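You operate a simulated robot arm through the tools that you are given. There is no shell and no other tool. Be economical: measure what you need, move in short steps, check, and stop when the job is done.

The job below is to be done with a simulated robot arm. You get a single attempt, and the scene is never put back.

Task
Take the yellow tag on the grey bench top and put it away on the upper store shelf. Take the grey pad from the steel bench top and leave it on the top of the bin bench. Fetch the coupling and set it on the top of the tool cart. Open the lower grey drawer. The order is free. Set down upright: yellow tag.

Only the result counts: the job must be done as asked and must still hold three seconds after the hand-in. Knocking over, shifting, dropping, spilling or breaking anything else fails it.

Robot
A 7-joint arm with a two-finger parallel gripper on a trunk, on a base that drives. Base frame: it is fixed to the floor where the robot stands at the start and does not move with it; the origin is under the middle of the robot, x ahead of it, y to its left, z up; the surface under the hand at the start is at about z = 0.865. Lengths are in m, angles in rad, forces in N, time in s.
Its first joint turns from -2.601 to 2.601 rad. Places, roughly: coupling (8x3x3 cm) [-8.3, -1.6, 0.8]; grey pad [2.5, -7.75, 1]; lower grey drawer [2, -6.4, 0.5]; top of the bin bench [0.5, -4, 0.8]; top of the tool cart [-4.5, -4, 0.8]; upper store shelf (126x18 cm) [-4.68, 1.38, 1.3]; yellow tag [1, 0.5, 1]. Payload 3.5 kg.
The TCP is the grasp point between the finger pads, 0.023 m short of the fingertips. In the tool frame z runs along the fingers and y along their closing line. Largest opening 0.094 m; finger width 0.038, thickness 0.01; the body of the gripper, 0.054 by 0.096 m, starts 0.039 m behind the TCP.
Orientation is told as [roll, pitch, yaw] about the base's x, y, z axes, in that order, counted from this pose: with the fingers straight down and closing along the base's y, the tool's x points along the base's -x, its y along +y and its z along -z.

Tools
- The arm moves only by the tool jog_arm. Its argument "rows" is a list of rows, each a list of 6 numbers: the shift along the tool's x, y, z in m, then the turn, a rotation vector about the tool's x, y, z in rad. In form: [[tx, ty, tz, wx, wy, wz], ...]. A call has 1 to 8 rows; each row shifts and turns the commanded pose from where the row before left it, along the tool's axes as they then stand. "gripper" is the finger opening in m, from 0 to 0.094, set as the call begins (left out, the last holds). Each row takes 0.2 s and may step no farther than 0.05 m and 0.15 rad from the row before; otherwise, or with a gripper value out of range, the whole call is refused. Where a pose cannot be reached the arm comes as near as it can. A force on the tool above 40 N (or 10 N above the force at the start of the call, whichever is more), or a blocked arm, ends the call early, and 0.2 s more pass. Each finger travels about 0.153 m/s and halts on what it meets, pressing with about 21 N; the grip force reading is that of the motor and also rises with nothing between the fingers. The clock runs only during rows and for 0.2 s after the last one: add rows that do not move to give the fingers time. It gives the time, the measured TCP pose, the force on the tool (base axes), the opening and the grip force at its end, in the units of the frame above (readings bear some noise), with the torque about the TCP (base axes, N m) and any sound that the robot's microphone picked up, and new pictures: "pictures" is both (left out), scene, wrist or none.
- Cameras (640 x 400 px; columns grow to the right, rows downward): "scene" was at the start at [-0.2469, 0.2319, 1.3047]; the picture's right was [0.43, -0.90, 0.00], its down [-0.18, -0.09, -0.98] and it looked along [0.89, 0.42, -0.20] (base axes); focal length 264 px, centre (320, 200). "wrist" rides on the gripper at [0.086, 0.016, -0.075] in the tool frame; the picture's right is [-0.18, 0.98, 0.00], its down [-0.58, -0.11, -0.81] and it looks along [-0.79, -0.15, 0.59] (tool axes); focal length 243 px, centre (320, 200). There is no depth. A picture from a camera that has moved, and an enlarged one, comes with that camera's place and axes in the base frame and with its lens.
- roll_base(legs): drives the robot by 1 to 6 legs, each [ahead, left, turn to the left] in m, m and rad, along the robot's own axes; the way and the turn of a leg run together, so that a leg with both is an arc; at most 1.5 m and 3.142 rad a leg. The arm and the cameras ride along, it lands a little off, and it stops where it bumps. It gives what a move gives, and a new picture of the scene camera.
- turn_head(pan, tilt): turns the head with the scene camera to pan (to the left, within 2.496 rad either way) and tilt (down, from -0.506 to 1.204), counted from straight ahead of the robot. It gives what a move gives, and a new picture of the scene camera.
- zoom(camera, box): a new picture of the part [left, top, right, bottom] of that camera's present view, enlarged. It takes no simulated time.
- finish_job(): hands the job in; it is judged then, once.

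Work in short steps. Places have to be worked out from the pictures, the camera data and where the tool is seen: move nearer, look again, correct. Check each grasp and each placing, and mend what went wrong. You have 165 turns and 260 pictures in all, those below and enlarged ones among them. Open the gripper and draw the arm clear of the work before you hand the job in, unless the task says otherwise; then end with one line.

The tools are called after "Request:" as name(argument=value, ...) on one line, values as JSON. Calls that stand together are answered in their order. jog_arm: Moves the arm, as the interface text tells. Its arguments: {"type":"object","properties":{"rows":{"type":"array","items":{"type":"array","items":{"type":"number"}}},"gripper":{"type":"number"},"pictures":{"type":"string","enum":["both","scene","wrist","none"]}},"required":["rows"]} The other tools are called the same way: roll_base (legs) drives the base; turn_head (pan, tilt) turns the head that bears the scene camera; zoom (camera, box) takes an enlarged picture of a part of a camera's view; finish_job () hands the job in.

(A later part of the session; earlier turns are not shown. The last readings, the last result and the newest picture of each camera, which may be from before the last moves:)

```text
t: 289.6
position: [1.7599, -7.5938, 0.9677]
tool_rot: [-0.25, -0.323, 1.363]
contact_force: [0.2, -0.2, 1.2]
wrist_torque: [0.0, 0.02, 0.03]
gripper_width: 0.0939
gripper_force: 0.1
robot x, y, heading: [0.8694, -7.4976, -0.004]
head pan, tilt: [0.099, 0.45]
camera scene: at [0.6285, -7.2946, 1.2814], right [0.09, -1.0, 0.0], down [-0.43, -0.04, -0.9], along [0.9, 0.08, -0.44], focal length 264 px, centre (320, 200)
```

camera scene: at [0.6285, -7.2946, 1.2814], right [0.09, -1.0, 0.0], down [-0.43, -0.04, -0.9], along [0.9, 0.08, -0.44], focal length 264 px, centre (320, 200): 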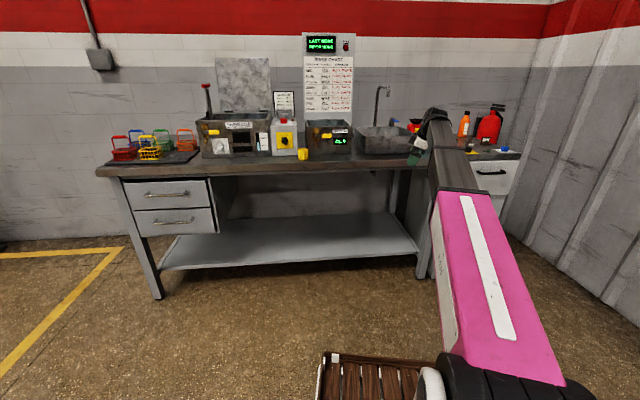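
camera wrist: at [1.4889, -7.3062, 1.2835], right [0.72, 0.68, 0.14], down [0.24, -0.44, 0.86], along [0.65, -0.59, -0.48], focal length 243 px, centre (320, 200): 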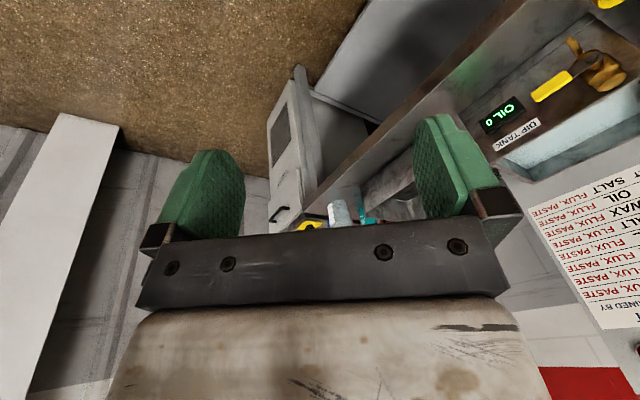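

That orientation is reachable. Plan: park the base side-on (right side to the bench) in front of the dryer, boom pointing right. First level the tool and swing the arm to the right in free space.

Request:
jog_arm(rows=[[0, 0, -0.03, -0.083, 0.107, 0], [0, 0, -0.03, -0.083, 0.107, 0], [0, 0, -0.03, -0.083, 0.107, 0], [0.045, -0.0045, 0, 0, 0, 0.056], [0.045, -0.0045, 0, 0, 0, 0.056], [0.045, -0.0045, 0, 0, 0, 0.056], [0.045, -0.0045, 0, 0, 0, 0.056], [0.045, -0.0045, 0, 0, 0, 0.056]], pictures="none")

Request:
jog_arm(rows=[[0.049, -0.0045, 0, 0, 0, 0.058], [0.049, -0.0045, 0, 0, 0, 0.058], [0.049, -0.0045, 0, 0, 0, 0.058], [0.049, -0.0045, 0, 0, 0, 0.058], [0.049, -0.0045, 0, 0, 0, 0.058], [0.049, -0.0045, 0, 0, 0, 0.058], [0.049, -0.0045, 0, 0, 0, 0.058], [0.049, -0.0045, 0, 0, 0, 0.058]], pictures="none")

```text
t: 291.4
position: [1.6857, -7.8277, 1.0509]
tool_rot: [0.009, -0.001, 1.041]
contact_force: [-0.2, 0.6, -0.2]
wrist_torque: [0.0, -0.01, -0.01]
gripper_width: 0.0938
gripper_force: 0.1
robot x, y, heading: [0.8659, -7.4982, -0.0]
head pan, tilt: [0.099, 0.45]
```

```text
t: 293.2
position: [1.4534, -8.1405, 1.0556]
tool_rot: [0.007, 0.004, 0.578]
contact_force: [0.8, -0.4, 0.2]
wrist_torque: [-0.01, 0.0, -0.01]
gripper_width: 0.0942
gripper_force: 0.0
robot x, y, heading: [0.8687, -7.4949, -0.005]
head pan, tilt: [0.099, 0.45]
```

Request:
jog_arm(rows=[[0.049, -0.0045, 0, 0, 0, 0.058], [0.049, -0.0045, 0, 0, 0, 0.058], [0.049, -0.0045, 0, 0, 0, 0.058], [0.049, -0.0045, 0, 0, 0, 0.058], [0.049, -0.0045, 0, 0, 0, 0.058], [0.049, -0.0045, 0, 0, 0, 0.058], [0.049, -0.0045, 0, 0, 0, 0.058], [0.049, -0.0045, 0, 0, 0, 0.058]], pictures="none")

```text
t: 295.0
position: [1.1029, -8.317, 1.0562]
tool_rot: [0.005, 0.008, 0.116]
contact_force: [-0.2, 0.1, -0.1]
wrist_torque: [0.01, -0.02, -0.04]
gripper_width: 0.0936
gripper_force: 0.0
robot x, y, heading: [0.8665, -7.4968, -0.005]
head pan, tilt: [0.099, 0.45]
```

Arm now points right. Turn the base left 1.765 (away from the bench), then slide back south, still clear of the bench; then raise the hand.

Request:
roll_base(legs=[[0, 0, 1.765], [-0.61, 0.08, 0]])

Request:
jog_arm(rows=[[0, 0, -0.045, 0, -0.03, 0], [0, 0, -0.045, 0, -0.03, 0], [0, 0, -0.045, 0, -0.04, 0], [0, 0, -0.045, 0, -0.05, 0], [0, 0, -0.02, 0, -0.05, 0], [0, 0, 0, 0, 0, 0]], pictures="none")

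```text
t: 301.9
position: [1.6868, -7.5671, 1.0553]
tool_rot: [0.008, 0.007, 1.786]
contact_force: [0.1, -0.2, -0.3]
wrist_torque: [-0.03, -0.02, -0.01]
gripper_width: 0.094
gripper_force: 0.0
robot x, y, heading: [0.8946, -7.8857, 1.664]
head pan, tilt: [0.099, 0.45]
stopped in leg 2: the robot was blocked; the commanded pose is now the measured one
camera scene: at [0.7168, -8.1401, 1.2814], right [0.98, 0.19, 0.0], down [0.08, -0.43, -0.9], along [-0.17, 0.88, -0.44], focal length 264 px, centre (320, 200)
```

scene: 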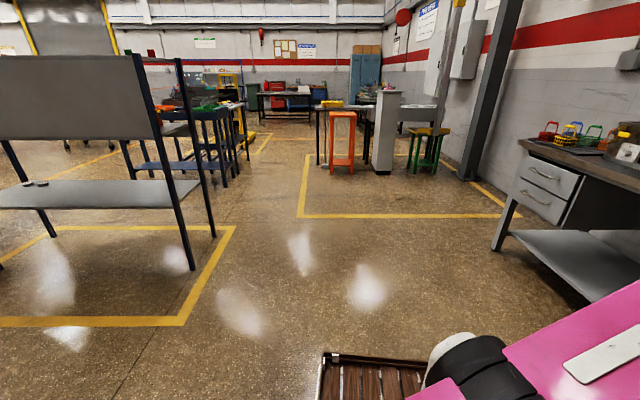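

```text
t: 303.3
position: [1.7014, -7.5686, 1.2264]
tool_rot: [-0.009, -0.2, 1.784]
contact_force: [-0.1, 0.3, 0.3]
wrist_torque: [-0.01, -0.01, -0.01]
gripper_width: 0.0941
gripper_force: 0.1
out of reach, approached as far as the arm can: row 3, 4, 5
robot x, y, heading: [0.8913, -7.8851, 1.665]
head pan, tilt: [0.099, 0.45]
```

The rear bumped at the red bin (base stopped at once). I free it by going ahead, square up, and raise the hand to ~1.4 (clear of the tall tap).

Request:
roll_base(legs=[[0.16, 0, 0], [0, 0, 0.095]])

Request:
jog_arm(rows=[[-0.01, 0, -0.043, 0, -0.07, 0], [-0.012, 0, -0.043, 0, -0.07, 0], [-0.015, 0, -0.043, 0, -0.07, 0], [-0.018, 0, -0.04, 0, -0.07, 0], [-0.01, 0, -0.02, 0, 0, 0], [0, 0, 0, 0, 0, 0]], pictures="none")

Request:
turn_head(pan=2.45, tilt=0.6)

```text
t: 305.2
position: [1.6517, -7.3301, 1.2271]
tool_rot: [-0.011, -0.197, 1.881]
contact_force: [0.1, -0.2, 0.3]
wrist_torque: [-0.03, 0.01, 0.0]
gripper_width: 0.094
gripper_force: 0.0
robot x, y, heading: [0.8793, -7.7232, 1.76]
head pan, tilt: [0.099, 0.45]
camera scene: at [0.727, -7.9941, 1.2814], right [0.96, 0.29, 0.0], down [0.12, -0.42, -0.9], along [-0.26, 0.86, -0.44], focal length 264 px, centre (320, 200)
```

scene: 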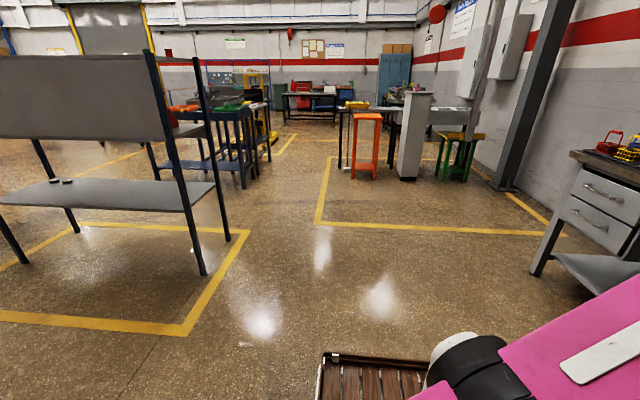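

```text
t: 306.6
position: [1.6602, -7.3011, 1.3943]
tool_rot: [-0.028, -0.487, 1.886]
contact_force: [-0.8, -0.8, -0.4]
wrist_torque: [0.02, 0.03, -0.04]
gripper_width: 0.0938
gripper_force: 0.1
out of reach, approached as far as the arm can: row 1, 2, 3, 4, 5
robot x, y, heading: [0.8786, -7.7228, 1.762]
head pan, tilt: [0.099, 0.45]
```

```text
t: 308.8
position: [1.661, -7.3027, 1.3949]
tool_rot: [-0.031, -0.487, 1.886]
contact_force: [0.6, -1.0, 0.9]
wrist_torque: [0.0, 0.0, -0.02]
gripper_width: 0.0939
gripper_force: 0.1
robot x, y, heading: [0.8781, -7.722, 1.763]
head pan, tilt: [2.45, 0.6]
camera scene: at [0.7109, -8.1597, 1.2679], right [-0.88, 0.48, 0.0], down [0.27, 0.5, -0.83], along [-0.4, -0.72, -0.56], focal length 264 px, centre (320, 200)
```

scene: 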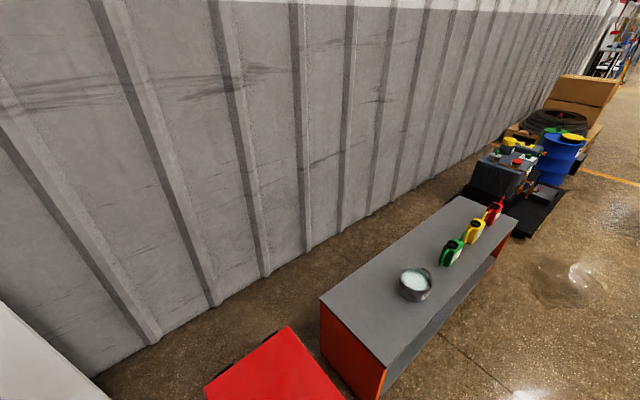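

Base is free. Now slide right toward the bench (0.74 m) and then back 0.48 m in front of the dryer, hand high.

Request:
roll_base(legs=[[0, -0.74, 0], [-0.48, 0, 0]])

Request:
turn_head(pan=-1.25, tilt=0.5)

```text
t: 312.0
position: [2.2644, -7.2203, 1.3948]
tool_rot: [-0.015, -0.488, 1.862]
contact_force: [-23.8, -8.0, 9.0]
wrist_torque: [-0.06, -0.55, -0.58]
gripper_width: 0.083
gripper_force: 0.1
robot x, y, heading: [1.484, -7.6166, 1.732]
head pan, tilt: [2.45, 0.6]
stopped in leg 1: the force on the tool passed its limit at 57 N (the readings are from after the stop); the commanded pose is now the measured one
camera scene: at [1.3001, -8.048, 1.2675], right [-0.86, 0.51, 0.0], down [0.29, 0.49, -0.82], along [-0.42, -0.71, -0.57], focal length 264 px, centre (320, 200)
```

scene: 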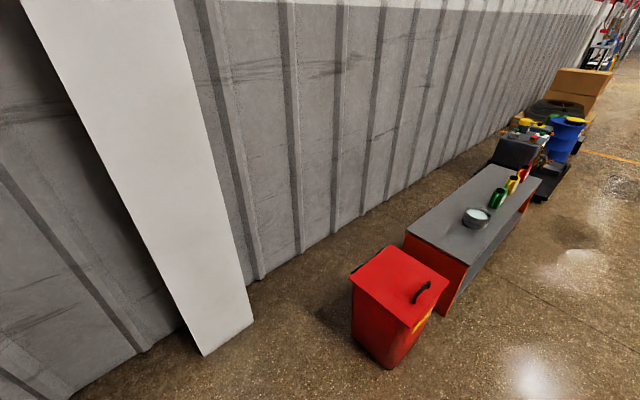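

```text
t: 315.1
position: [2.2654, -7.2191, 1.3947]
tool_rot: [-0.014, -0.485, 1.862]
contact_force: [-32.0, -8.1, -0.8]
wrist_torque: [-0.01, 0.1, -0.59]
gripper_width: 0.0794
gripper_force: 0.0
robot x, y, heading: [1.4851, -7.6149, 1.731]
head pan, tilt: [-1.25, 0.499]
camera scene: at [1.4256, -7.9292, 1.2768], right [0.46, -0.89, 0.0], down [-0.42, -0.22, -0.88], along [0.78, 0.41, -0.48], focal length 264 px, centre (320, 200)
```

scene: 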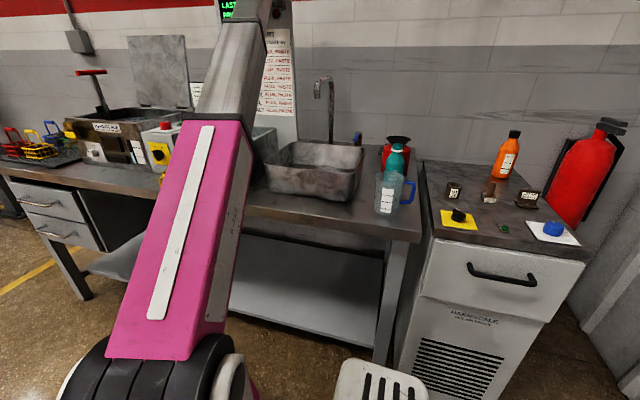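

The hand touched the rinse-chart panel (pressing −32 N). Back off at once to the left (away from bench).

Request:
roll_base(legs=[[0, 0.15, 0.03]])

```text
t: 316.5
position: [2.1103, -7.2246, 1.394]
tool_rot: [-0.016, -0.487, 1.886]
contact_force: [0.2, 0.6, 0.4]
wrist_torque: [-0.03, 0.02, -0.01]
gripper_width: 0.0939
gripper_force: 0.1
robot x, y, heading: [1.3342, -7.6441, 1.754]
head pan, tilt: [-1.25, 0.499]
camera scene: at [1.2873, -7.9562, 1.277], right [0.49, -0.87, 0.0], down [-0.42, -0.23, -0.88], along [0.77, 0.43, -0.48], focal length 264 px, centre (320, 200)
```

scene: 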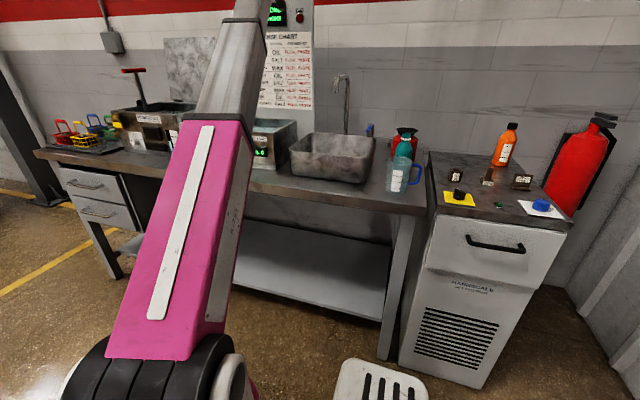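

Panel looks unmoved. Re-route: a little right, slide back south, then right again so the hand passes below the panel.

Request:
roll_base(legs=[[0, -0.1, 0], [-0.43, 0, 0], [0, -0.17, 0], [-0.04, 0, 0]])

```text
t: 321.4
position: [2.4628, -7.6556, 1.3939]
tool_rot: [-0.014, -0.488, 1.881]
contact_force: [0.0, -0.5, 0.8]
wrist_torque: [0.01, 0.0, 0.01]
gripper_width: 0.0938
gripper_force: 0.0
robot x, y, heading: [1.6831, -8.0691, 1.751]
head pan, tilt: [-1.25, 0.499]
camera scene: at [1.6358, -8.3835, 1.277], right [0.48, -0.88, 0.0], down [-0.42, -0.23, -0.88], along [0.77, 0.42, -0.48], focal length 264 px, centre (320, 200)
```

scene: 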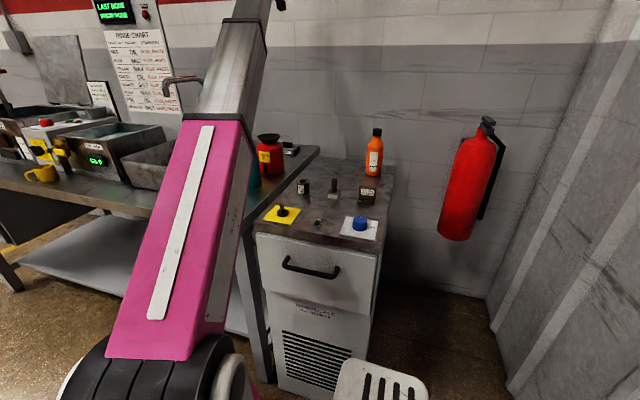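

Perfect view: the pad is visible right of the jar, and the way from here is open. Zoom to fix positions.

Request:
zoom(camera="scene", box=[220, 110, 400, 222])

```text
3.56 times, centred on (310, 166) of scene
camera zoom: at [1.6358, -8.3835, 1.277], right [0.48, -0.88, 0.0], down [-0.42, -0.23, -0.88], along [0.77, 0.42, -0.48], focal length 937 px, centre (356, 321)
```

zoom: 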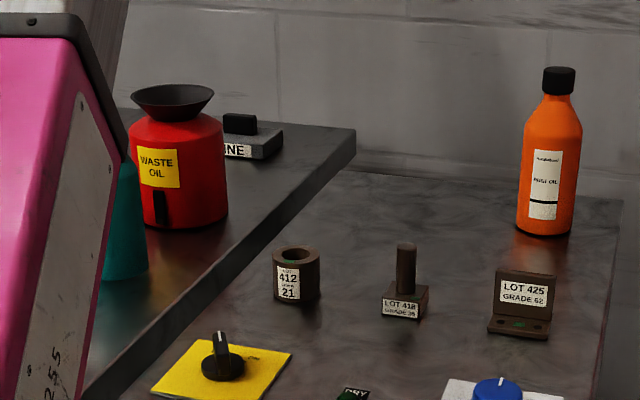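

I nudge the base (back 7 cm, right 4 cm) for a better line past the jar, then move over the pad and down to ~1.24.

Request:
roll_base(legs=[[-0.07, -0.04, 0]])

Request:
jog_arm(rows=[[-0.009, -0.045, 0.005, 0, 0, 0.06], [-0.009, -0.045, 0.005, 0, 0, 0.06], [0.0187, -0.003, 0.0353, 0, 0, 0], [0.0187, -0.003, 0.0353, 0, 0, 0], [0.0187, 0, 0.0353, 0, 0, 0], [0.0187, 0, 0.0353, 0, 0, 0], [0, 0, 0, 0, 0, 0]], pictures="wrist")

```text
t: 322.5
position: [2.5134, -7.7143, 1.3941]
tool_rot: [-0.016, -0.486, 1.881]
contact_force: [0.8, -0.1, 0.2]
wrist_torque: [0.01, 0.07, -0.02]
gripper_width: 0.094
gripper_force: 0.2
robot x, y, heading: [1.7375, -8.13, 1.755]
head pan, tilt: [-1.25, 0.499]
camera scene: at [1.6875, -8.443, 1.277], right [0.48, -0.88, 0.0], down [-0.42, -0.23, -0.88], along [0.77, 0.42, -0.48], focal length 264 px, centre (320, 200)
```

scene: 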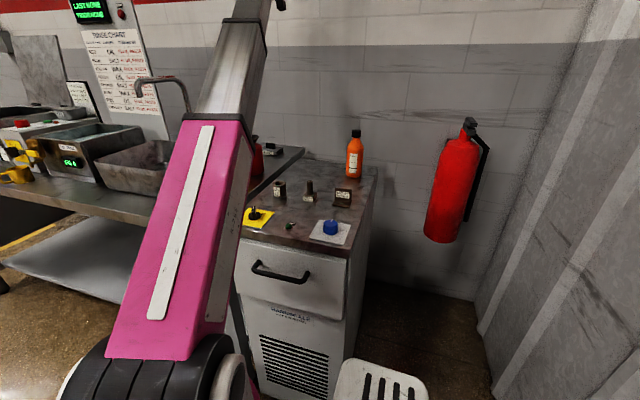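

```text
t: 324.1
position: [2.5932, -7.6736, 1.23]
tool_rot: [0.047, -0.486, 1.747]
contact_force: [0.0, -0.7, -0.2]
wrist_torque: [-0.01, 0.02, 0.01]
gripper_width: 0.0937
gripper_force: 0.1
robot x, y, heading: [1.7338, -8.1296, 1.753]
head pan, tilt: [-1.25, 0.499]
camera wrist: at [2.5992, -7.7855, 1.2554], right [-0.99, -0.03, 0.13], down [0.12, 0.16, 0.98], along [-0.05, 0.99, -0.16], focal length 243 px, centre (320, 200)
```

wrist: 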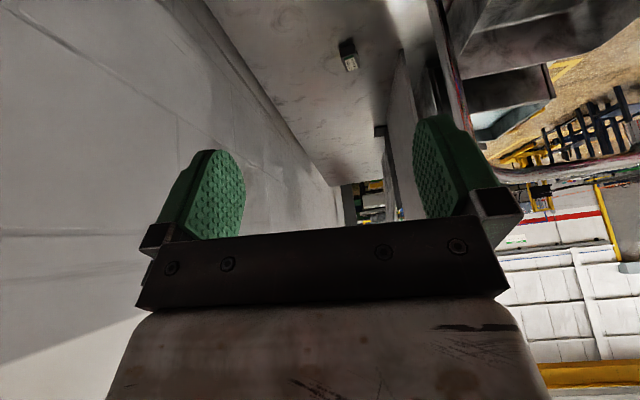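

Hand is over the pad line. Descend to ~1.07 while leaning further left (0.75).

Request:
jog_arm(rows=[[0.0187, -0.007, 0.0353, 0.02, -0.065, 0], [0.0209, -0.007, 0.0341, 0.02, -0.065, 0], [0.0231, 0, 0.0326, 0, -0.065, 0], [0.0252, 0, 0.031, 0, -0.065, 0], [0, 0, 0, 0, 0, 0]], pictures="both")

```text
t: 325.3
position: [2.6046, -7.6706, 1.0742]
tool_rot: [0.01, -0.745, 1.739]
contact_force: [-0.1, 0.2, -0.4]
wrist_torque: [-0.01, 0.01, 0.0]
gripper_width: 0.0939
gripper_force: 0.1
robot x, y, heading: [1.7333, -8.1279, 1.757]
head pan, tilt: [-1.25, 0.499]
camera scene: at [1.6875, -8.443, 1.277], right [0.48, -0.88, 0.0], down [-0.42, -0.23, -0.88], along [0.77, 0.42, -0.48], focal length 264 px, centre (320, 200)
camera wrist: at [2.608, -7.7854, 1.0681], right [-0.99, -0.04, 0.13], down [0.14, -0.1, 0.99], along [-0.03, 0.99, 0.1], focal length 243 px, centre (320, 200)
```

scene: 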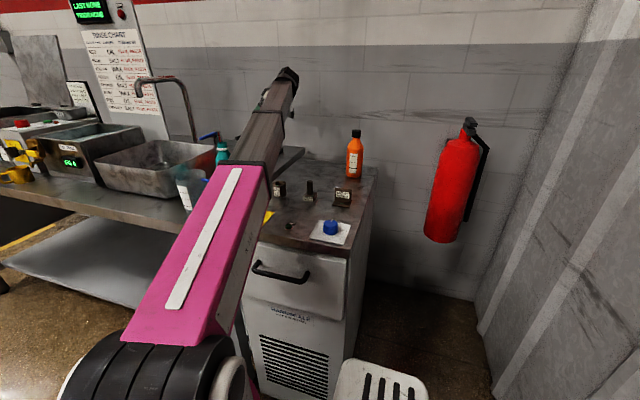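
wrist: 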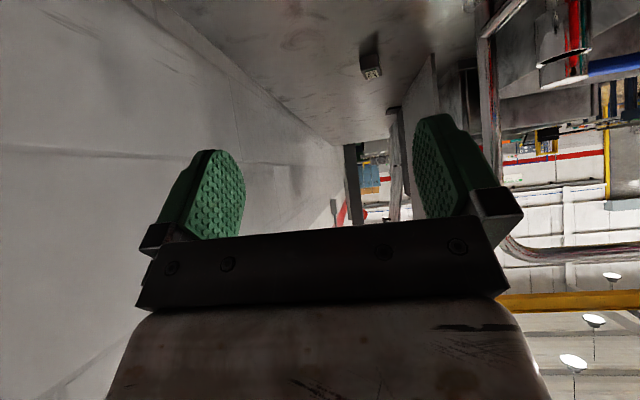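

Zoom the scene view for hand vs. pad.

Request:
zoom(camera="scene", box=[200, 55, 360, 155])

```text
4.00 times, centred on (280, 105) of scene
camera zoom: at [1.6875, -8.443, 1.277], right [0.48, -0.88, 0.0], down [-0.42, -0.23, -0.88], along [0.77, 0.42, -0.48], focal length 1054 px, centre (480, 580)
```

zoom: 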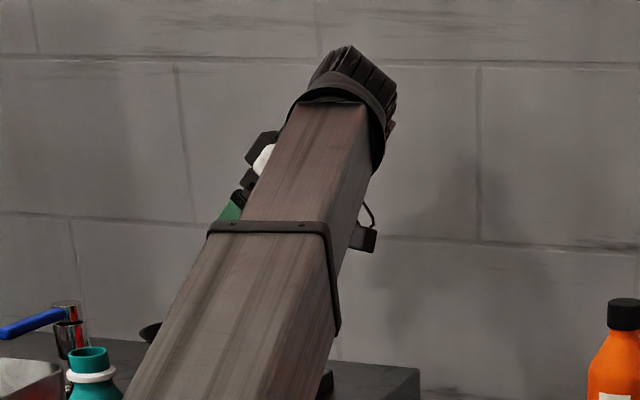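

The boom passes just right of the jar (≈2 cm lateral margin) and mostly above it. Lower in 3 cm rows to ~1.0 and check that position follows.

Request:
jog_arm(rows=[[0.0203, -0.003, 0.0221, 0, 0, 0], [0.0203, 0, 0.0221, 0, 0, 0], [0.009, 0, 0.01, 0, 0, 0], [0, 0, 0, 0, 0, 0]], pictures="scene")

Request:
zoom(camera="scene", box=[200, 85, 340, 172])

```text
t: 326.3
position: [2.6039, -7.6702, 0.9976]
tool_rot: [0.011, -0.745, 1.742]
contact_force: [-0.1, 0.3, 0.7]
wrist_torque: [-0.01, 0.03, -0.02]
gripper_width: 0.0936
gripper_force: 0.1
robot x, y, heading: [1.7402, -8.1312, 1.756]
head pan, tilt: [-1.25, 0.499]
camera scene: at [1.6875, -8.443, 1.277], right [0.48, -0.88, 0.0], down [-0.42, -0.23, -0.88], along [0.77, 0.42, -0.48], focal length 264 px, centre (320, 200)
```

scene: 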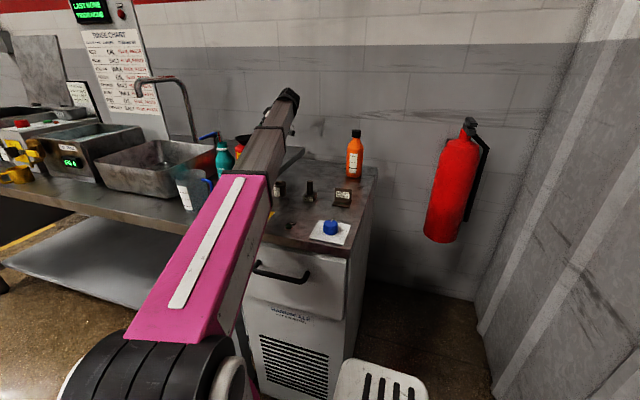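

```text
4.57 times, centred on (270, 128) of scene
camera zoom: at [1.6875, -8.443, 1.277], right [0.48, -0.88, 0.0], down [-0.42, -0.23, -0.88], along [0.77, 0.42, -0.48], focal length 1205 px, centre (549, 527)
```

zoom: 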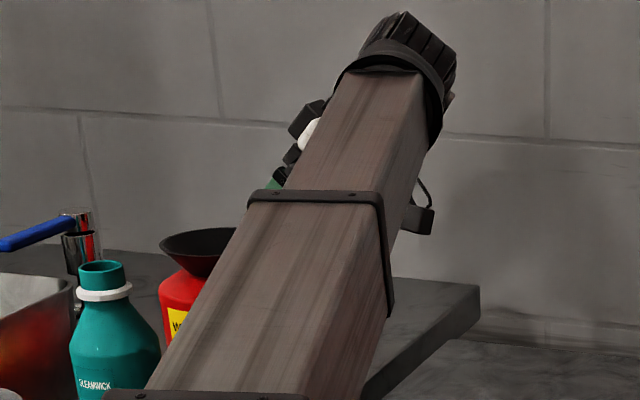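

Following fine. Before lowering more, check the clearance between the boom's underside and the dryer-top items.

Request:
zoom(camera="scene", box=[210, 150, 370, 250])

```text
4.00 times, centred on (290, 200) of scene
camera zoom: at [1.6875, -8.443, 1.277], right [0.48, -0.88, 0.0], down [-0.42, -0.23, -0.88], along [0.77, 0.42, -0.48], focal length 1054 px, centre (440, 200)
```

zoom: 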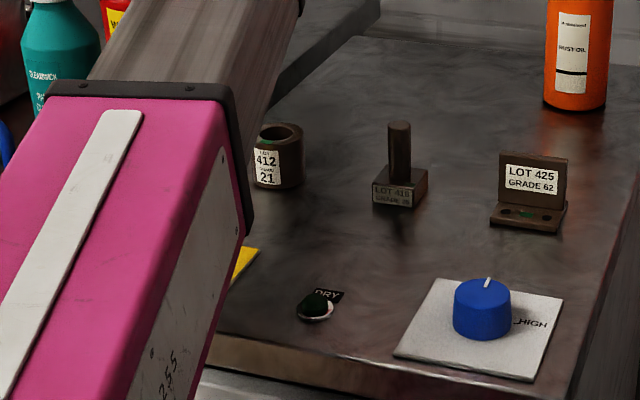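

Accounting for the boom's sideways offset, its underside is ~0.97 here, above the dryer knobs (0.93). I continue down in small steps to 0.95.

Request:
jog_arm(rows=[[0.0136, 0, 0.0147, 0, 0, 0], [0.0136, 0, 0.0147, 0, 0, 0], [0.006, 0, 0.0066, 0, 0, 0], [0, 0, 0, 0, 0, 0]], pictures="both")

```text
t: 327.3
position: [2.6045, -7.6678, 0.9497]
tool_rot: [0.011, -0.746, 1.74]
contact_force: [0.6, -0.3, 0.4]
wrist_torque: [0.0, 0.05, -0.04]
gripper_width: 0.0939
gripper_force: 0.1
robot x, y, heading: [1.7352, -8.1317, 1.751]
head pan, tilt: [-1.25, 0.499]
camera scene: at [1.6875, -8.443, 1.277], right [0.48, -0.88, 0.0], down [-0.42, -0.23, -0.88], along [0.77, 0.42, -0.48], focal length 264 px, centre (320, 200)
camera wrist: at [2.6086, -7.7837, 0.9448], right [-0.99, -0.04, 0.13], down [0.14, -0.1, 0.99], along [-0.03, 0.99, 0.1], focal length 243 px, centre (320, 200)
```

scene: 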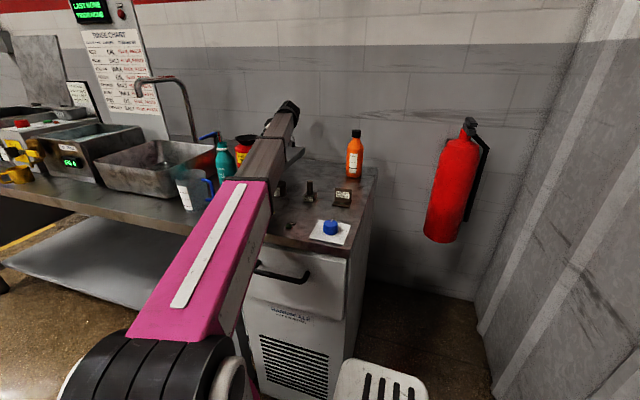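
wrist: 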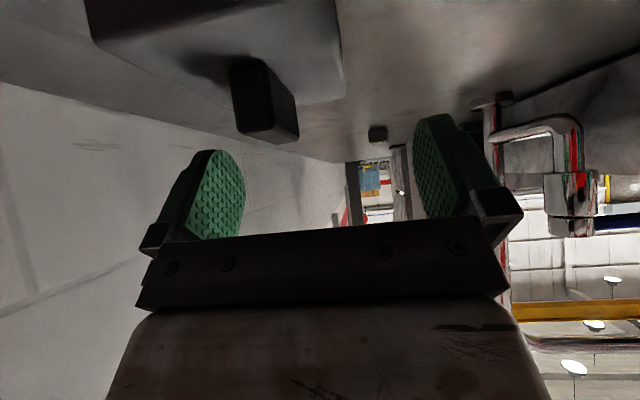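

The wrist view shows the knob ~2.5 cm toward the wall and ~3 cm lower than the TCP. Narrow the opening to 6 cm, shift 2.4 cm toward the wall, lower 2 cm.

Request:
jog_arm(rows=[[0, -0.012, 0, 0, 0, 0], [0, -0.012, 0, 0, 0, 0], [0.007, 0, 0.0075, 0, 0, 0], [0.007, 0, 0.0075, 0, 0, 0], [0, 0, 0, 0, 0, 0]], gripper=0.06, pictures="wrist")

```text
t: 328.5
position: [2.6302, -7.6638, 0.9306]
tool_rot: [0.012, -0.745, 1.74]
contact_force: [0.6, -1.9, 9.0]
wrist_torque: [-0.08, 0.28, 0.09]
gripper_width: 0.0596
gripper_force: 0.1
robot x, y, heading: [1.7328, -8.1316, 1.756]
head pan, tilt: [-1.25, 0.499]
camera wrist: at [2.634, -7.7788, 0.9261], right [-0.99, -0.04, 0.13], down [0.14, -0.1, 0.99], along [-0.03, 0.99, 0.1], focal length 243 px, centre (320, 200)
```

wrist: 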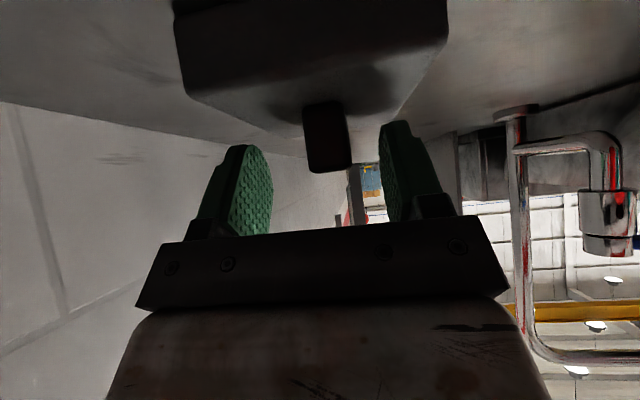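

Knob is centred between the fingers; slight contact on pad top. Raise 2 mm and close.

Request:
jog_arm(rows=[[-0.0013, 0, -0.0015, 0, 0, 0], [0, 0, 0, 0, 0, 0], [0, 0, 0, 0, 0, 0], [0, 0, 0, 0, 0, 0]], gripper=0.005, pictures="wrist")

```text
t: 329.5
position: [2.6301, -7.6635, 0.9321]
tool_rot: [0.012, -0.744, 1.74]
contact_force: [-0.2, 0.8, -0.1]
wrist_torque: [-0.02, 0.03, 0.01]
gripper_width: 0.0158
gripper_force: 20.8
robot x, y, heading: [1.7328, -8.1289, 1.755]
head pan, tilt: [-1.25, 0.499]
camera wrist: at [2.6336, -7.7788, 0.9271], right [-0.99, -0.04, 0.13], down [0.14, -0.1, 0.99], along [-0.03, 0.99, 0.1], focal length 243 px, centre (320, 200)
```

wrist: 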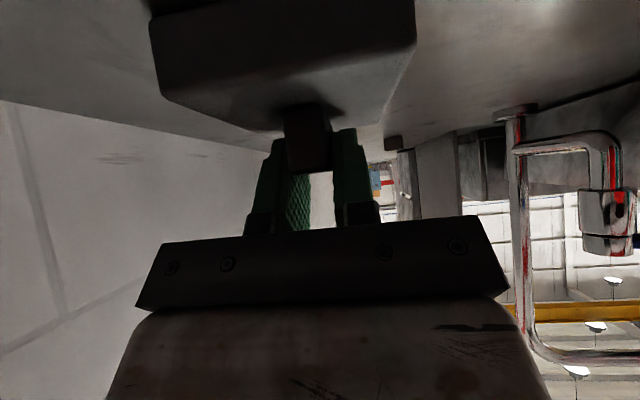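

Gripped (16 mm knob). Lift straight up ~0.27 m.

Request:
jog_arm(rows=[[-0.0204, 0, -0.022, 0, 0, 0], [-0.0306, 0, -0.033, 0, 0, 0], [-0.0306, 0, -0.033, 0, 0, 0], [-0.0306, 0, -0.033, 0, 0, 0], [-0.0306, 0, -0.033, 0, 0, 0], [-0.0306, 0, -0.033, 0, 0, 0], [0, 0, 0, 0, 0, 0]], pictures="both")

```text
t: 331.1
position: [2.6301, -7.6668, 1.1858]
tool_rot: [0.011, -0.745, 1.739]
contact_force: [0.4, -0.2, -1.6]
wrist_torque: [0.0, -0.01, 0.03]
gripper_width: 0.0156
gripper_force: 21.0
robot x, y, heading: [1.7331, -8.1278, 1.755]
head pan, tilt: [-1.25, 0.499]
camera scene: at [1.6876, -8.443, 1.277], right [0.48, -0.88, 0.0], down [-0.42, -0.23, -0.88], along [0.77, 0.42, -0.48], focal length 264 px, centre (320, 200)
camera wrist: at [2.6338, -7.782, 1.1807], right [-0.99, -0.04, 0.13], down [0.14, -0.1, 0.99], along [-0.03, 0.99, 0.1], focal length 243 px, centre (320, 200)
```

scene: 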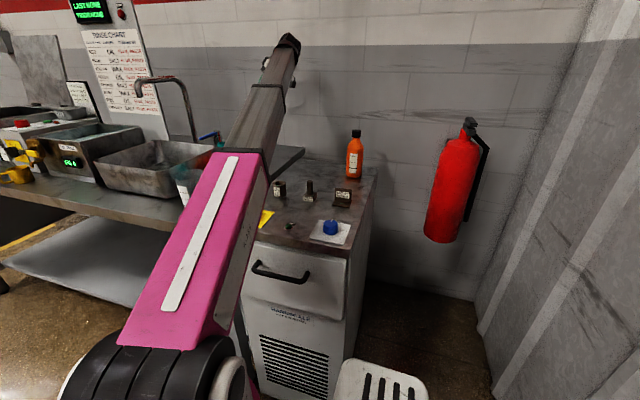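
wrist: 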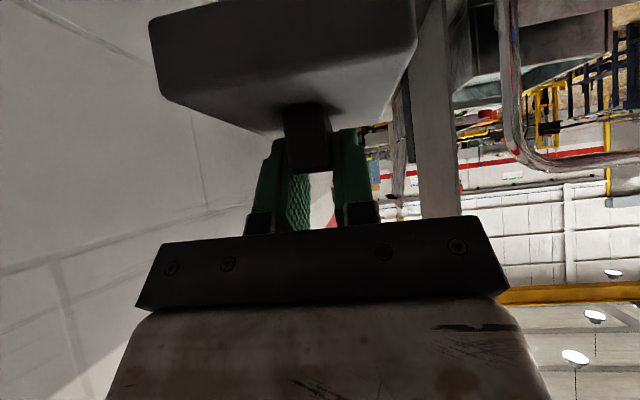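

Pad secured. Raise a little more and back straight out from the bench, then look north for the bin bench.

Request:
jog_arm(rows=[[-0.0306, 0, -0.033, 0, 0, 0], [-0.0306, 0, -0.033, 0, 0, 0], [0, 0, 0, 0, 0, 0]], pictures="none")

Request:
roll_base(legs=[[0.1, 0.03, 0], [0.3, 0.1, 0], [0.2, 0.7, 0]])

Request:
turn_head(pan=-0.25, tilt=0.2)

```text
t: 331.9
position: [2.6331, -7.6616, 1.2753]
tool_rot: [0.013, -0.746, 1.739]
contact_force: [-0.5, 0.6, -2.3]
wrist_torque: [0.02, 0.02, 0.03]
gripper_width: 0.0156
gripper_force: 21.0
robot x, y, heading: [1.7336, -8.1258, 1.753]
head pan, tilt: [-1.25, 0.499]
```

```text
t: 334.7
position: [2.4531, -7.327, 1.2757]
tool_rot: [0.01, -0.745, 1.723]
contact_force: [0.0, -0.7, -1.0]
wrist_torque: [0.0, 0.02, 0.01]
gripper_width: 0.0156
gripper_force: 20.6
robot x, y, heading: [1.5474, -7.7847, 1.746]
head pan, tilt: [-1.25, 0.499]
stopped in leg 2: the robot was blocked; the commanded pose is now the measured one
camera scene: at [1.4983, -8.0952, 1.2768], right [0.48, -0.88, 0.0], down [-0.42, -0.23, -0.88], along [0.77, 0.42, -0.48], focal length 264 px, centre (320, 200)
```

scene: 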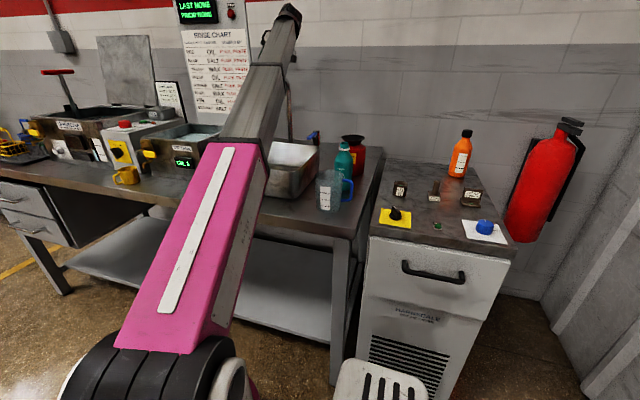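

```text
t: 335.9
position: [2.4534, -7.3269, 1.2758]
tool_rot: [0.011, -0.746, 1.726]
contact_force: [-0.1, -0.3, -1.9]
wrist_torque: [0.01, 0.01, -0.03]
gripper_width: 0.0155
gripper_force: 21.5
robot x, y, heading: [1.5464, -7.7809, 1.746]
head pan, tilt: [-0.25, 0.201]
camera scene: at [1.4254, -8.0462, 1.3045], right [1.0, -0.07, 0.0], down [-0.01, -0.2, -0.98], along [0.07, 0.98, -0.2], focal length 264 px, centre (320, 200)
```

scene: 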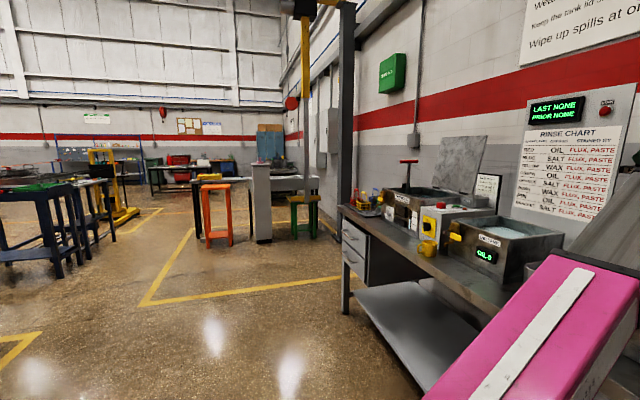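

Oops – the boom brushed the tall tap and the base stopped. Undo slightly (back 6 cm), then go straight out to the left.

Request:
roll_base(legs=[[-0.08, 0, 0], [0, 0.75, 0]])

Request:
turn_head(pan=-1.2, tilt=0.35)

Request:
zoom(camera="scene", box=[220, 80, 460, 230])

```text
t: 340.1
position: [1.8548, -7.4412, 1.2754]
tool_rot: [0.011, -0.742, 1.785]
contact_force: [1.0, 0.2, -2.0]
wrist_torque: [0.01, -0.01, -0.01]
gripper_width: 0.0156
gripper_force: 20.8
robot x, y, heading: [0.978, -7.9513, 1.809]
head pan, tilt: [-0.25, 0.201]
stopped in leg 2: the robot was blocked; the commanded pose is now the measured one
camera scene: at [0.8728, -8.2219, 1.3047], right [1.0, -0.01, 0.0], down [0.0, -0.2, -0.98], along [0.01, 0.98, -0.2], focal length 264 px, centre (320, 200)
```

scene: 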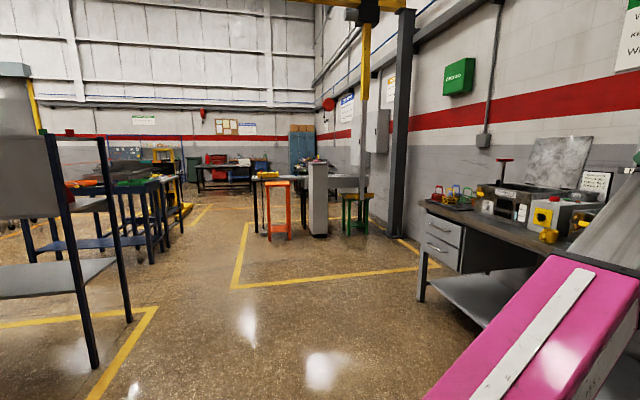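

```text
t: 341.3
position: [1.8563, -7.4419, 1.2752]
tool_rot: [0.009, -0.745, 1.784]
contact_force: [-0.5, 0.4, -1.6]
wrist_torque: [0.01, 0.0, -0.02]
gripper_width: 0.0158
gripper_force: 21.4
robot x, y, heading: [0.9807, -7.9509, 1.813]
head pan, tilt: [-1.201, 0.351]
camera scene: at [0.9482, -8.2617, 1.2907], right [0.57, -0.82, 0.0], down [-0.28, -0.2, -0.94], along [0.77, 0.54, -0.34], focal length 264 px, centre (320, 200)
```

scene: 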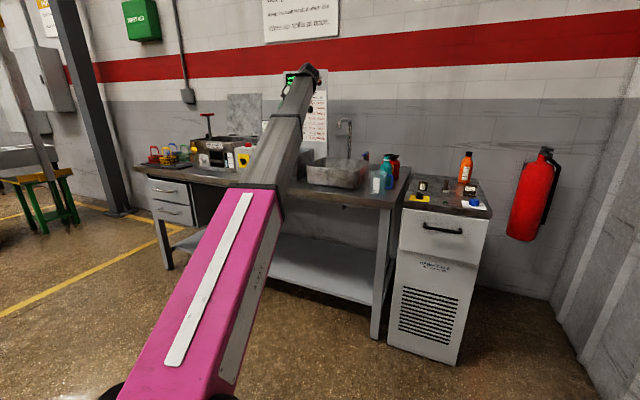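

```text
2.67 times, centred on (340, 155) of scene
camera zoom: at [0.9482, -8.2617, 1.2907], right [0.57, -0.82, 0.0], down [-0.28, -0.2, -0.94], along [0.77, 0.54, -0.34], focal length 703 px, centre (267, 320)
```

zoom: 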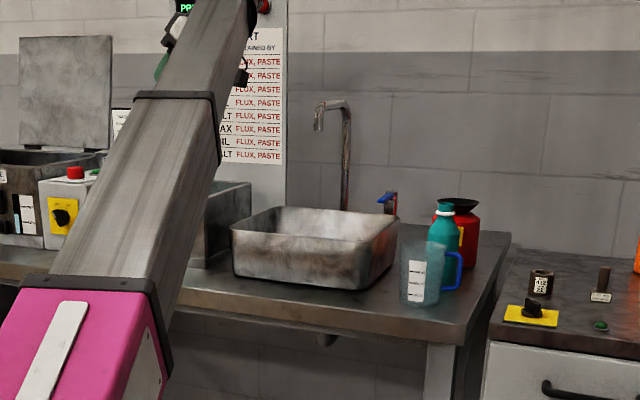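

Everything on the bench still stands as before. Now drive north toward the bin bench, moving away from the wash bench first.

Request:
roll_base(legs=[[0.35, 0, 0], [0.3, 0.5, 0], [1.0, 0, 0]])

Request:
turn_head(pan=-0.3, tilt=0.25)

```text
t: 351.3
position: [0.9632, -5.9396, 1.2745]
tool_rot: [0.012, -0.745, 1.8]
contact_force: [0.7, -0.3, -1.9]
wrist_torque: [0.04, -0.03, -0.01]
gripper_width: 0.0157
gripper_force: 21.1
robot x, y, heading: [0.0927, -6.4581, 1.825]
head pan, tilt: [-1.201, 0.351]
camera scene: at [0.0671, -6.7711, 1.2907], right [0.58, -0.81, 0.0], down [-0.28, -0.2, -0.94], along [0.76, 0.55, -0.34], focal length 264 px, centre (320, 200)
```

scene: 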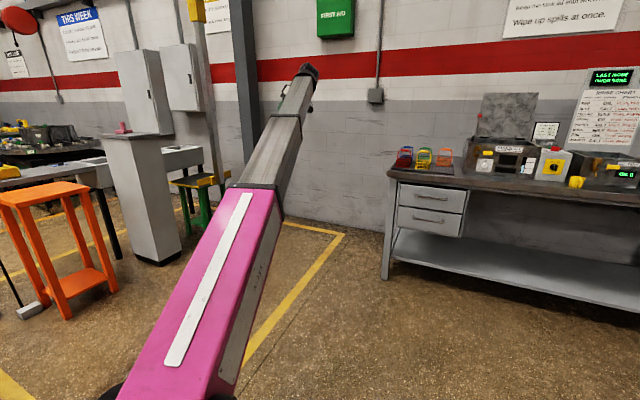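

```text
t: 352.5
position: [0.9624, -5.9375, 1.2755]
tool_rot: [0.01, -0.742, 1.799]
contact_force: [-0.1, 0.4, -1.4]
wrist_torque: [0.02, 0.03, -0.02]
gripper_width: 0.0156
gripper_force: 21.1
robot x, y, heading: [0.0923, -6.4614, 1.82]
head pan, tilt: [-0.3, 0.25]
camera scene: at [-0.0041, -6.7322, 1.3001], right [1.0, -0.05, 0.0], down [-0.01, -0.25, -0.97], along [0.05, 0.97, -0.25], focal length 264 px, centre (320, 200)
```

scene: 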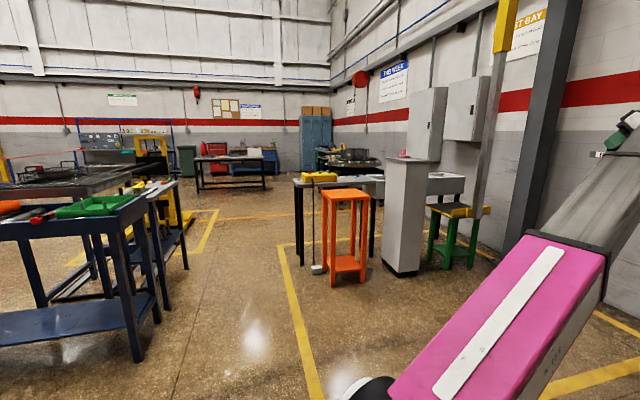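

Zoom on the bench at the north (x -0.1…1.7, y≈-3.9) to see whether it is the bin bench.

Request:
zoom(camera="scene", box=[280, 130, 480, 255])

Request:
zoom(camera="scene", box=[0, 150, 200, 275])

```text
3.20 times, centred on (380, 192) of scene
camera zoom: at [-0.0041, -6.7322, 1.3001], right [1.0, -0.05, 0.0], down [-0.01, -0.25, -0.97], along [0.05, 0.97, -0.25], focal length 844 px, centre (128, 224)
```

zoom: 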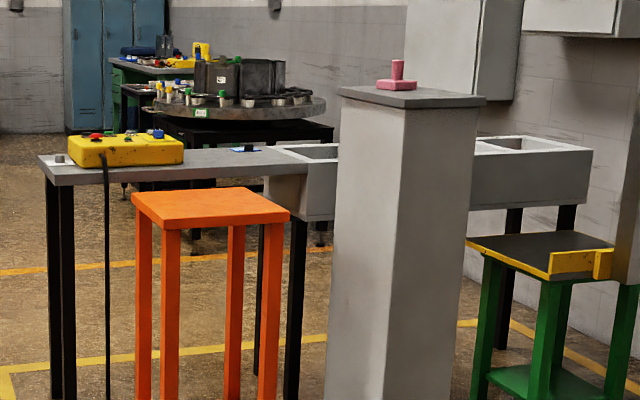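

```text
3.20 times, centred on (100, 212) of scene
camera zoom: at [-0.0041, -6.7322, 1.3001], right [1.0, -0.05, 0.0], down [-0.01, -0.25, -0.97], along [0.05, 0.97, -0.25], focal length 844 px, centre (1024, 160)
```

zoom: 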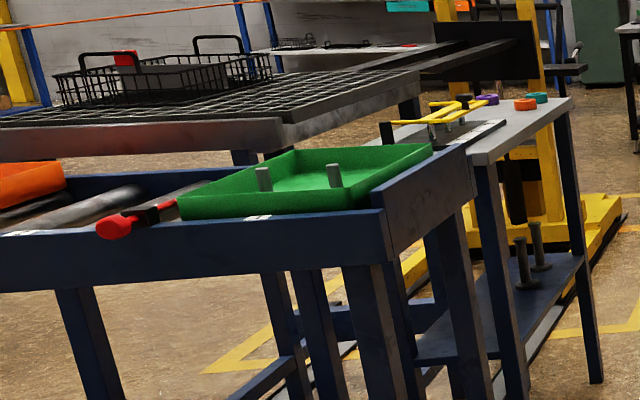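

This bench with recessed bins matches the given spot; the free area is ≈(0.45,-4.05), with an orange stool before it. I come side-on from the south: shift east, turn left 1.03 so the boom points north.

Request:
roll_base(legs=[[0.09, -0.44, 0], [0, 0, 1.03], [0.22, -0.72, 0]])

Request:
turn_head(pan=-1.25, tilt=0.45)

```text
t: 361.4
position: [0.5521, -4.5047, 1.275]
tool_rot: [0.01, -0.742, 2.789]
contact_force: [-0.4, 0.3, -1.7]
wrist_torque: [0.0, 0.0, -0.01]
gripper_width: 0.0154
gripper_force: 20.9
robot x, y, heading: [0.5064, -5.5209, 2.813]
head pan, tilt: [-0.3, 0.25]
camera scene: at [0.6843, -5.7472, 1.3001], right [0.59, 0.81, 0.0], down [0.2, -0.15, -0.97], along [-0.78, 0.57, -0.25], focal length 264 px, centre (320, 200)
```

scene: 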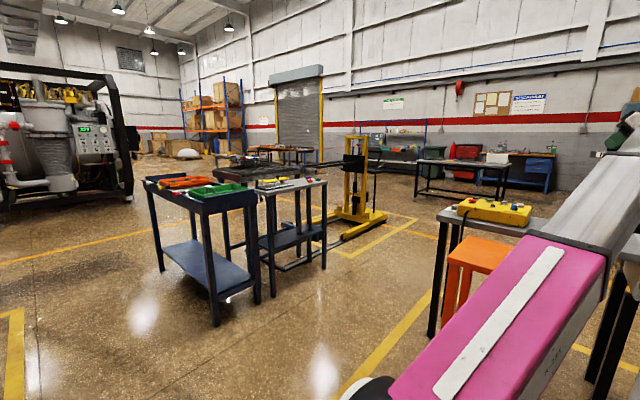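

```text
t: 362.6
position: [0.5515, -4.5046, 1.2747]
tool_rot: [0.011, -0.743, 2.79]
contact_force: [-0.2, -0.3, -2.1]
wrist_torque: [0.05, 0.0, -0.01]
gripper_width: 0.0156
gripper_force: 20.6
robot x, y, heading: [0.5126, -5.5202, 2.81]
head pan, tilt: [-1.25, 0.45]
camera scene: at [0.7604, -5.7103, 1.2815], right [1.0, -0.01, 0.0], down [0.0, -0.44, -0.9], along [0.01, 0.9, -0.44], focal length 264 px, centre (320, 200)
```

scene: 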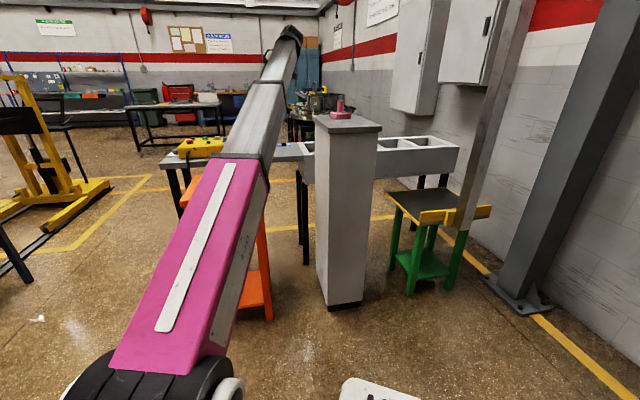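

The free top is between the yellow controller (x<0.28) and the bins (x>0.65). Move so the pad hovers at ≈(0.46,-4.12).

Request:
roll_base(legs=[[0.209, -0.33, 0]])

Request:
zoom(camera="wrist", box=[0, 0, 640, 400])

```text
t: 365.1
position: [0.4524, -4.1129, 1.275]
tool_rot: [0.012, -0.742, 2.796]
contact_force: [0.6, 0.2, -1.8]
wrist_torque: [0.02, -0.02, -0.02]
gripper_width: 0.0159
gripper_force: 21.7
robot x, y, heading: [0.4185, -5.1288, 2.818]
head pan, tilt: [-1.25, 0.45]
camera scene: at [0.6707, -5.3166, 1.2814], right [1.0, 0.0, 0.0], down [0.0, -0.44, -0.9], along [0.0, 0.9, -0.44], focal length 264 px, centre (320, 200)
```

scene: 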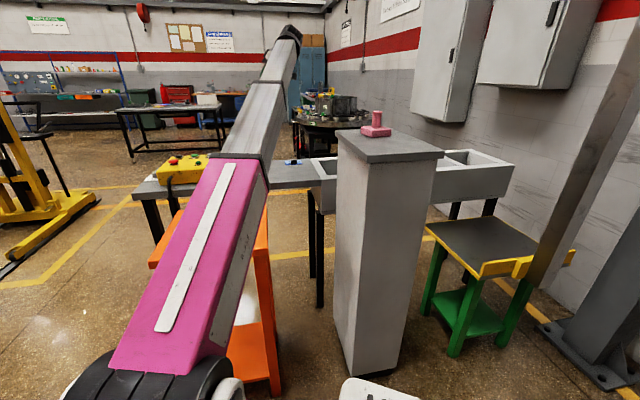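

```text
1.00 times, centred on (320, 200) of wrist (not enlarged: the box is as wide or as high as the picture)
camera zoom: at [0.5535, -4.1661, 1.2701], right [-0.45, -0.88, 0.13], down [0.15, 0.07, 0.99], along [-0.88, 0.47, 0.1], focal length 243 px, centre (320, 200)
```

zoom: 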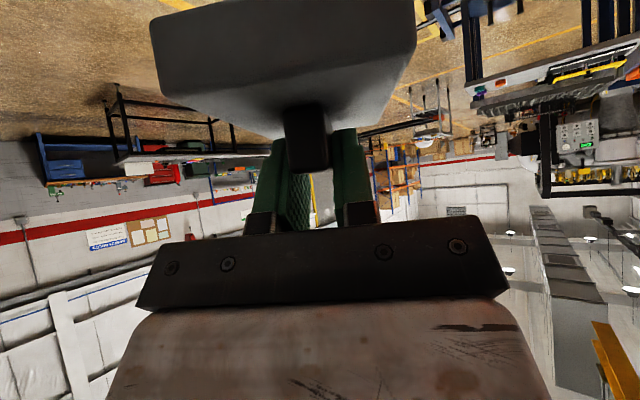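

Pad hovers over the free spot. Lower to ~0.96.

Request:
jog_arm(rows=[[0.0304, 0, 0.0331, 0, 0, 0], [0.0304, 0, 0.0331, 0, 0, 0], [0.0304, 0, 0.0331, 0, 0, 0], [0.0304, 0, 0.0331, 0, 0, 0], [0.0304, 0, 0.0331, 0, 0, 0], [0.0304, 0, 0.0331, 0, 0, 0], [0.0304, 0, 0.0331, 0, 0, 0], [0, 0, 0, 0, 0, 0]], pictures="both")

```text
t: 366.9
position: [0.4491, -4.1168, 0.9596]
tool_rot: [0.01, -0.743, 2.796]
contact_force: [0.5, -0.2, -1.5]
wrist_torque: [0.01, 0.03, 0.01]
gripper_width: 0.0158
gripper_force: 21.3
robot x, y, heading: [0.4167, -5.125, 2.821]
head pan, tilt: [-1.25, 0.45]
camera scene: at [0.6707, -5.3166, 1.2814], right [1.0, 0.0, 0.0], down [0.0, -0.44, -0.9], along [0.0, 0.9, -0.44], focal length 264 px, centre (320, 200)
camera wrist: at [0.5499, -4.1698, 0.9553], right [-0.45, -0.88, 0.13], down [0.15, 0.07, 0.99], along [-0.88, 0.47, 0.1], focal length 243 px, centre (320, 200)
```

scene: 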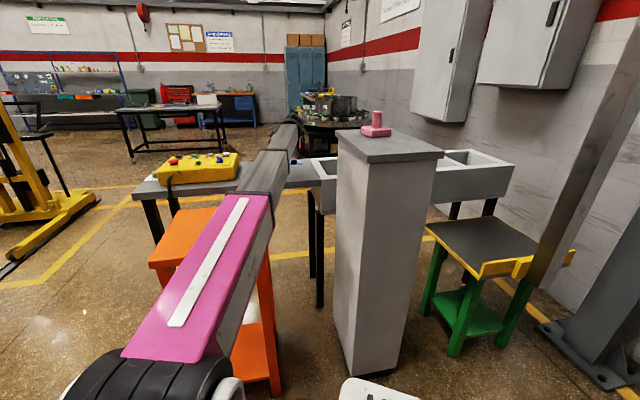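
wrist: 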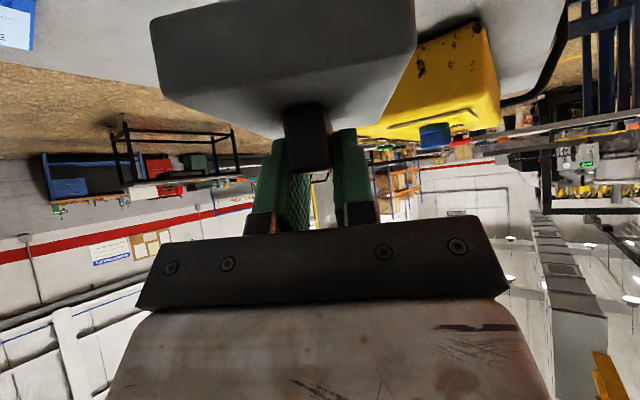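

Continue lowering in small steps until contact (expected TCP ≈0.85–0.90).

Request:
jog_arm(rows=[[0.0203, 0, 0.0221, 0, 0, 0], [0.0135, 0, 0.0147, 0, 0, 0], [0.007, 0, 0.0074, 0, 0, 0], [0.0034, 0, 0.0037, 0, 0, 0], [0.0034, 0, 0.0037, 0, 0, 0], [0.0034, 0, 0.0037, 0, 0, 0], [0, 0, 0, 0, 0, 0]], pictures="none")

```text
t: 368.3
position: [0.4496, -4.1147, 0.892]
tool_rot: [0.005, -0.753, 2.803]
contact_force: [0.3, -2.6, 10.9]
wrist_torque: [-0.1, -0.49, -0.01]
gripper_width: 0.0159
gripper_force: 21.2
robot x, y, heading: [0.4202, -5.1255, 2.819]
head pan, tilt: [-1.25, 0.45]
stopped in row 7: the force on the tool passed its limit at 48 N (the readings are from after the stop); the commanded pose is now the measured one
```

Contact at TCP 0.892. Open to release and look.

Request:
jog_arm(rows=[[0, 0, 0, 0, 0, 0], [0, 0, 0, 0, 0, 0]], gripper=0.05, pictures="wrist")

```text
t: 368.9
position: [0.4494, -4.1144, 0.8912]
tool_rot: [0.005, -0.755, 2.8]
contact_force: [-3.3, -2.8, 17.5]
wrist_torque: [0.37, -0.03, 0.1]
gripper_width: 0.0482
gripper_force: 0.0
robot x, y, heading: [0.4154, -5.1295, 2.821]
head pan, tilt: [-1.25, 0.45]
camera wrist: at [0.5511, -4.1685, 0.8853], right [-0.45, -0.88, 0.13], down [0.16, 0.06, 0.99], along [-0.88, 0.47, 0.11], focal length 243 px, centre (320, 200)
```

wrist: 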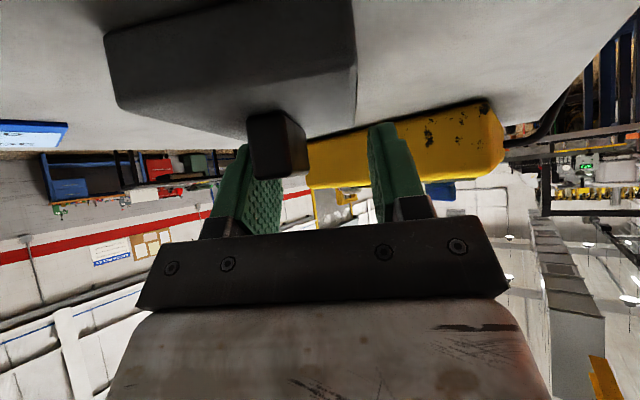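

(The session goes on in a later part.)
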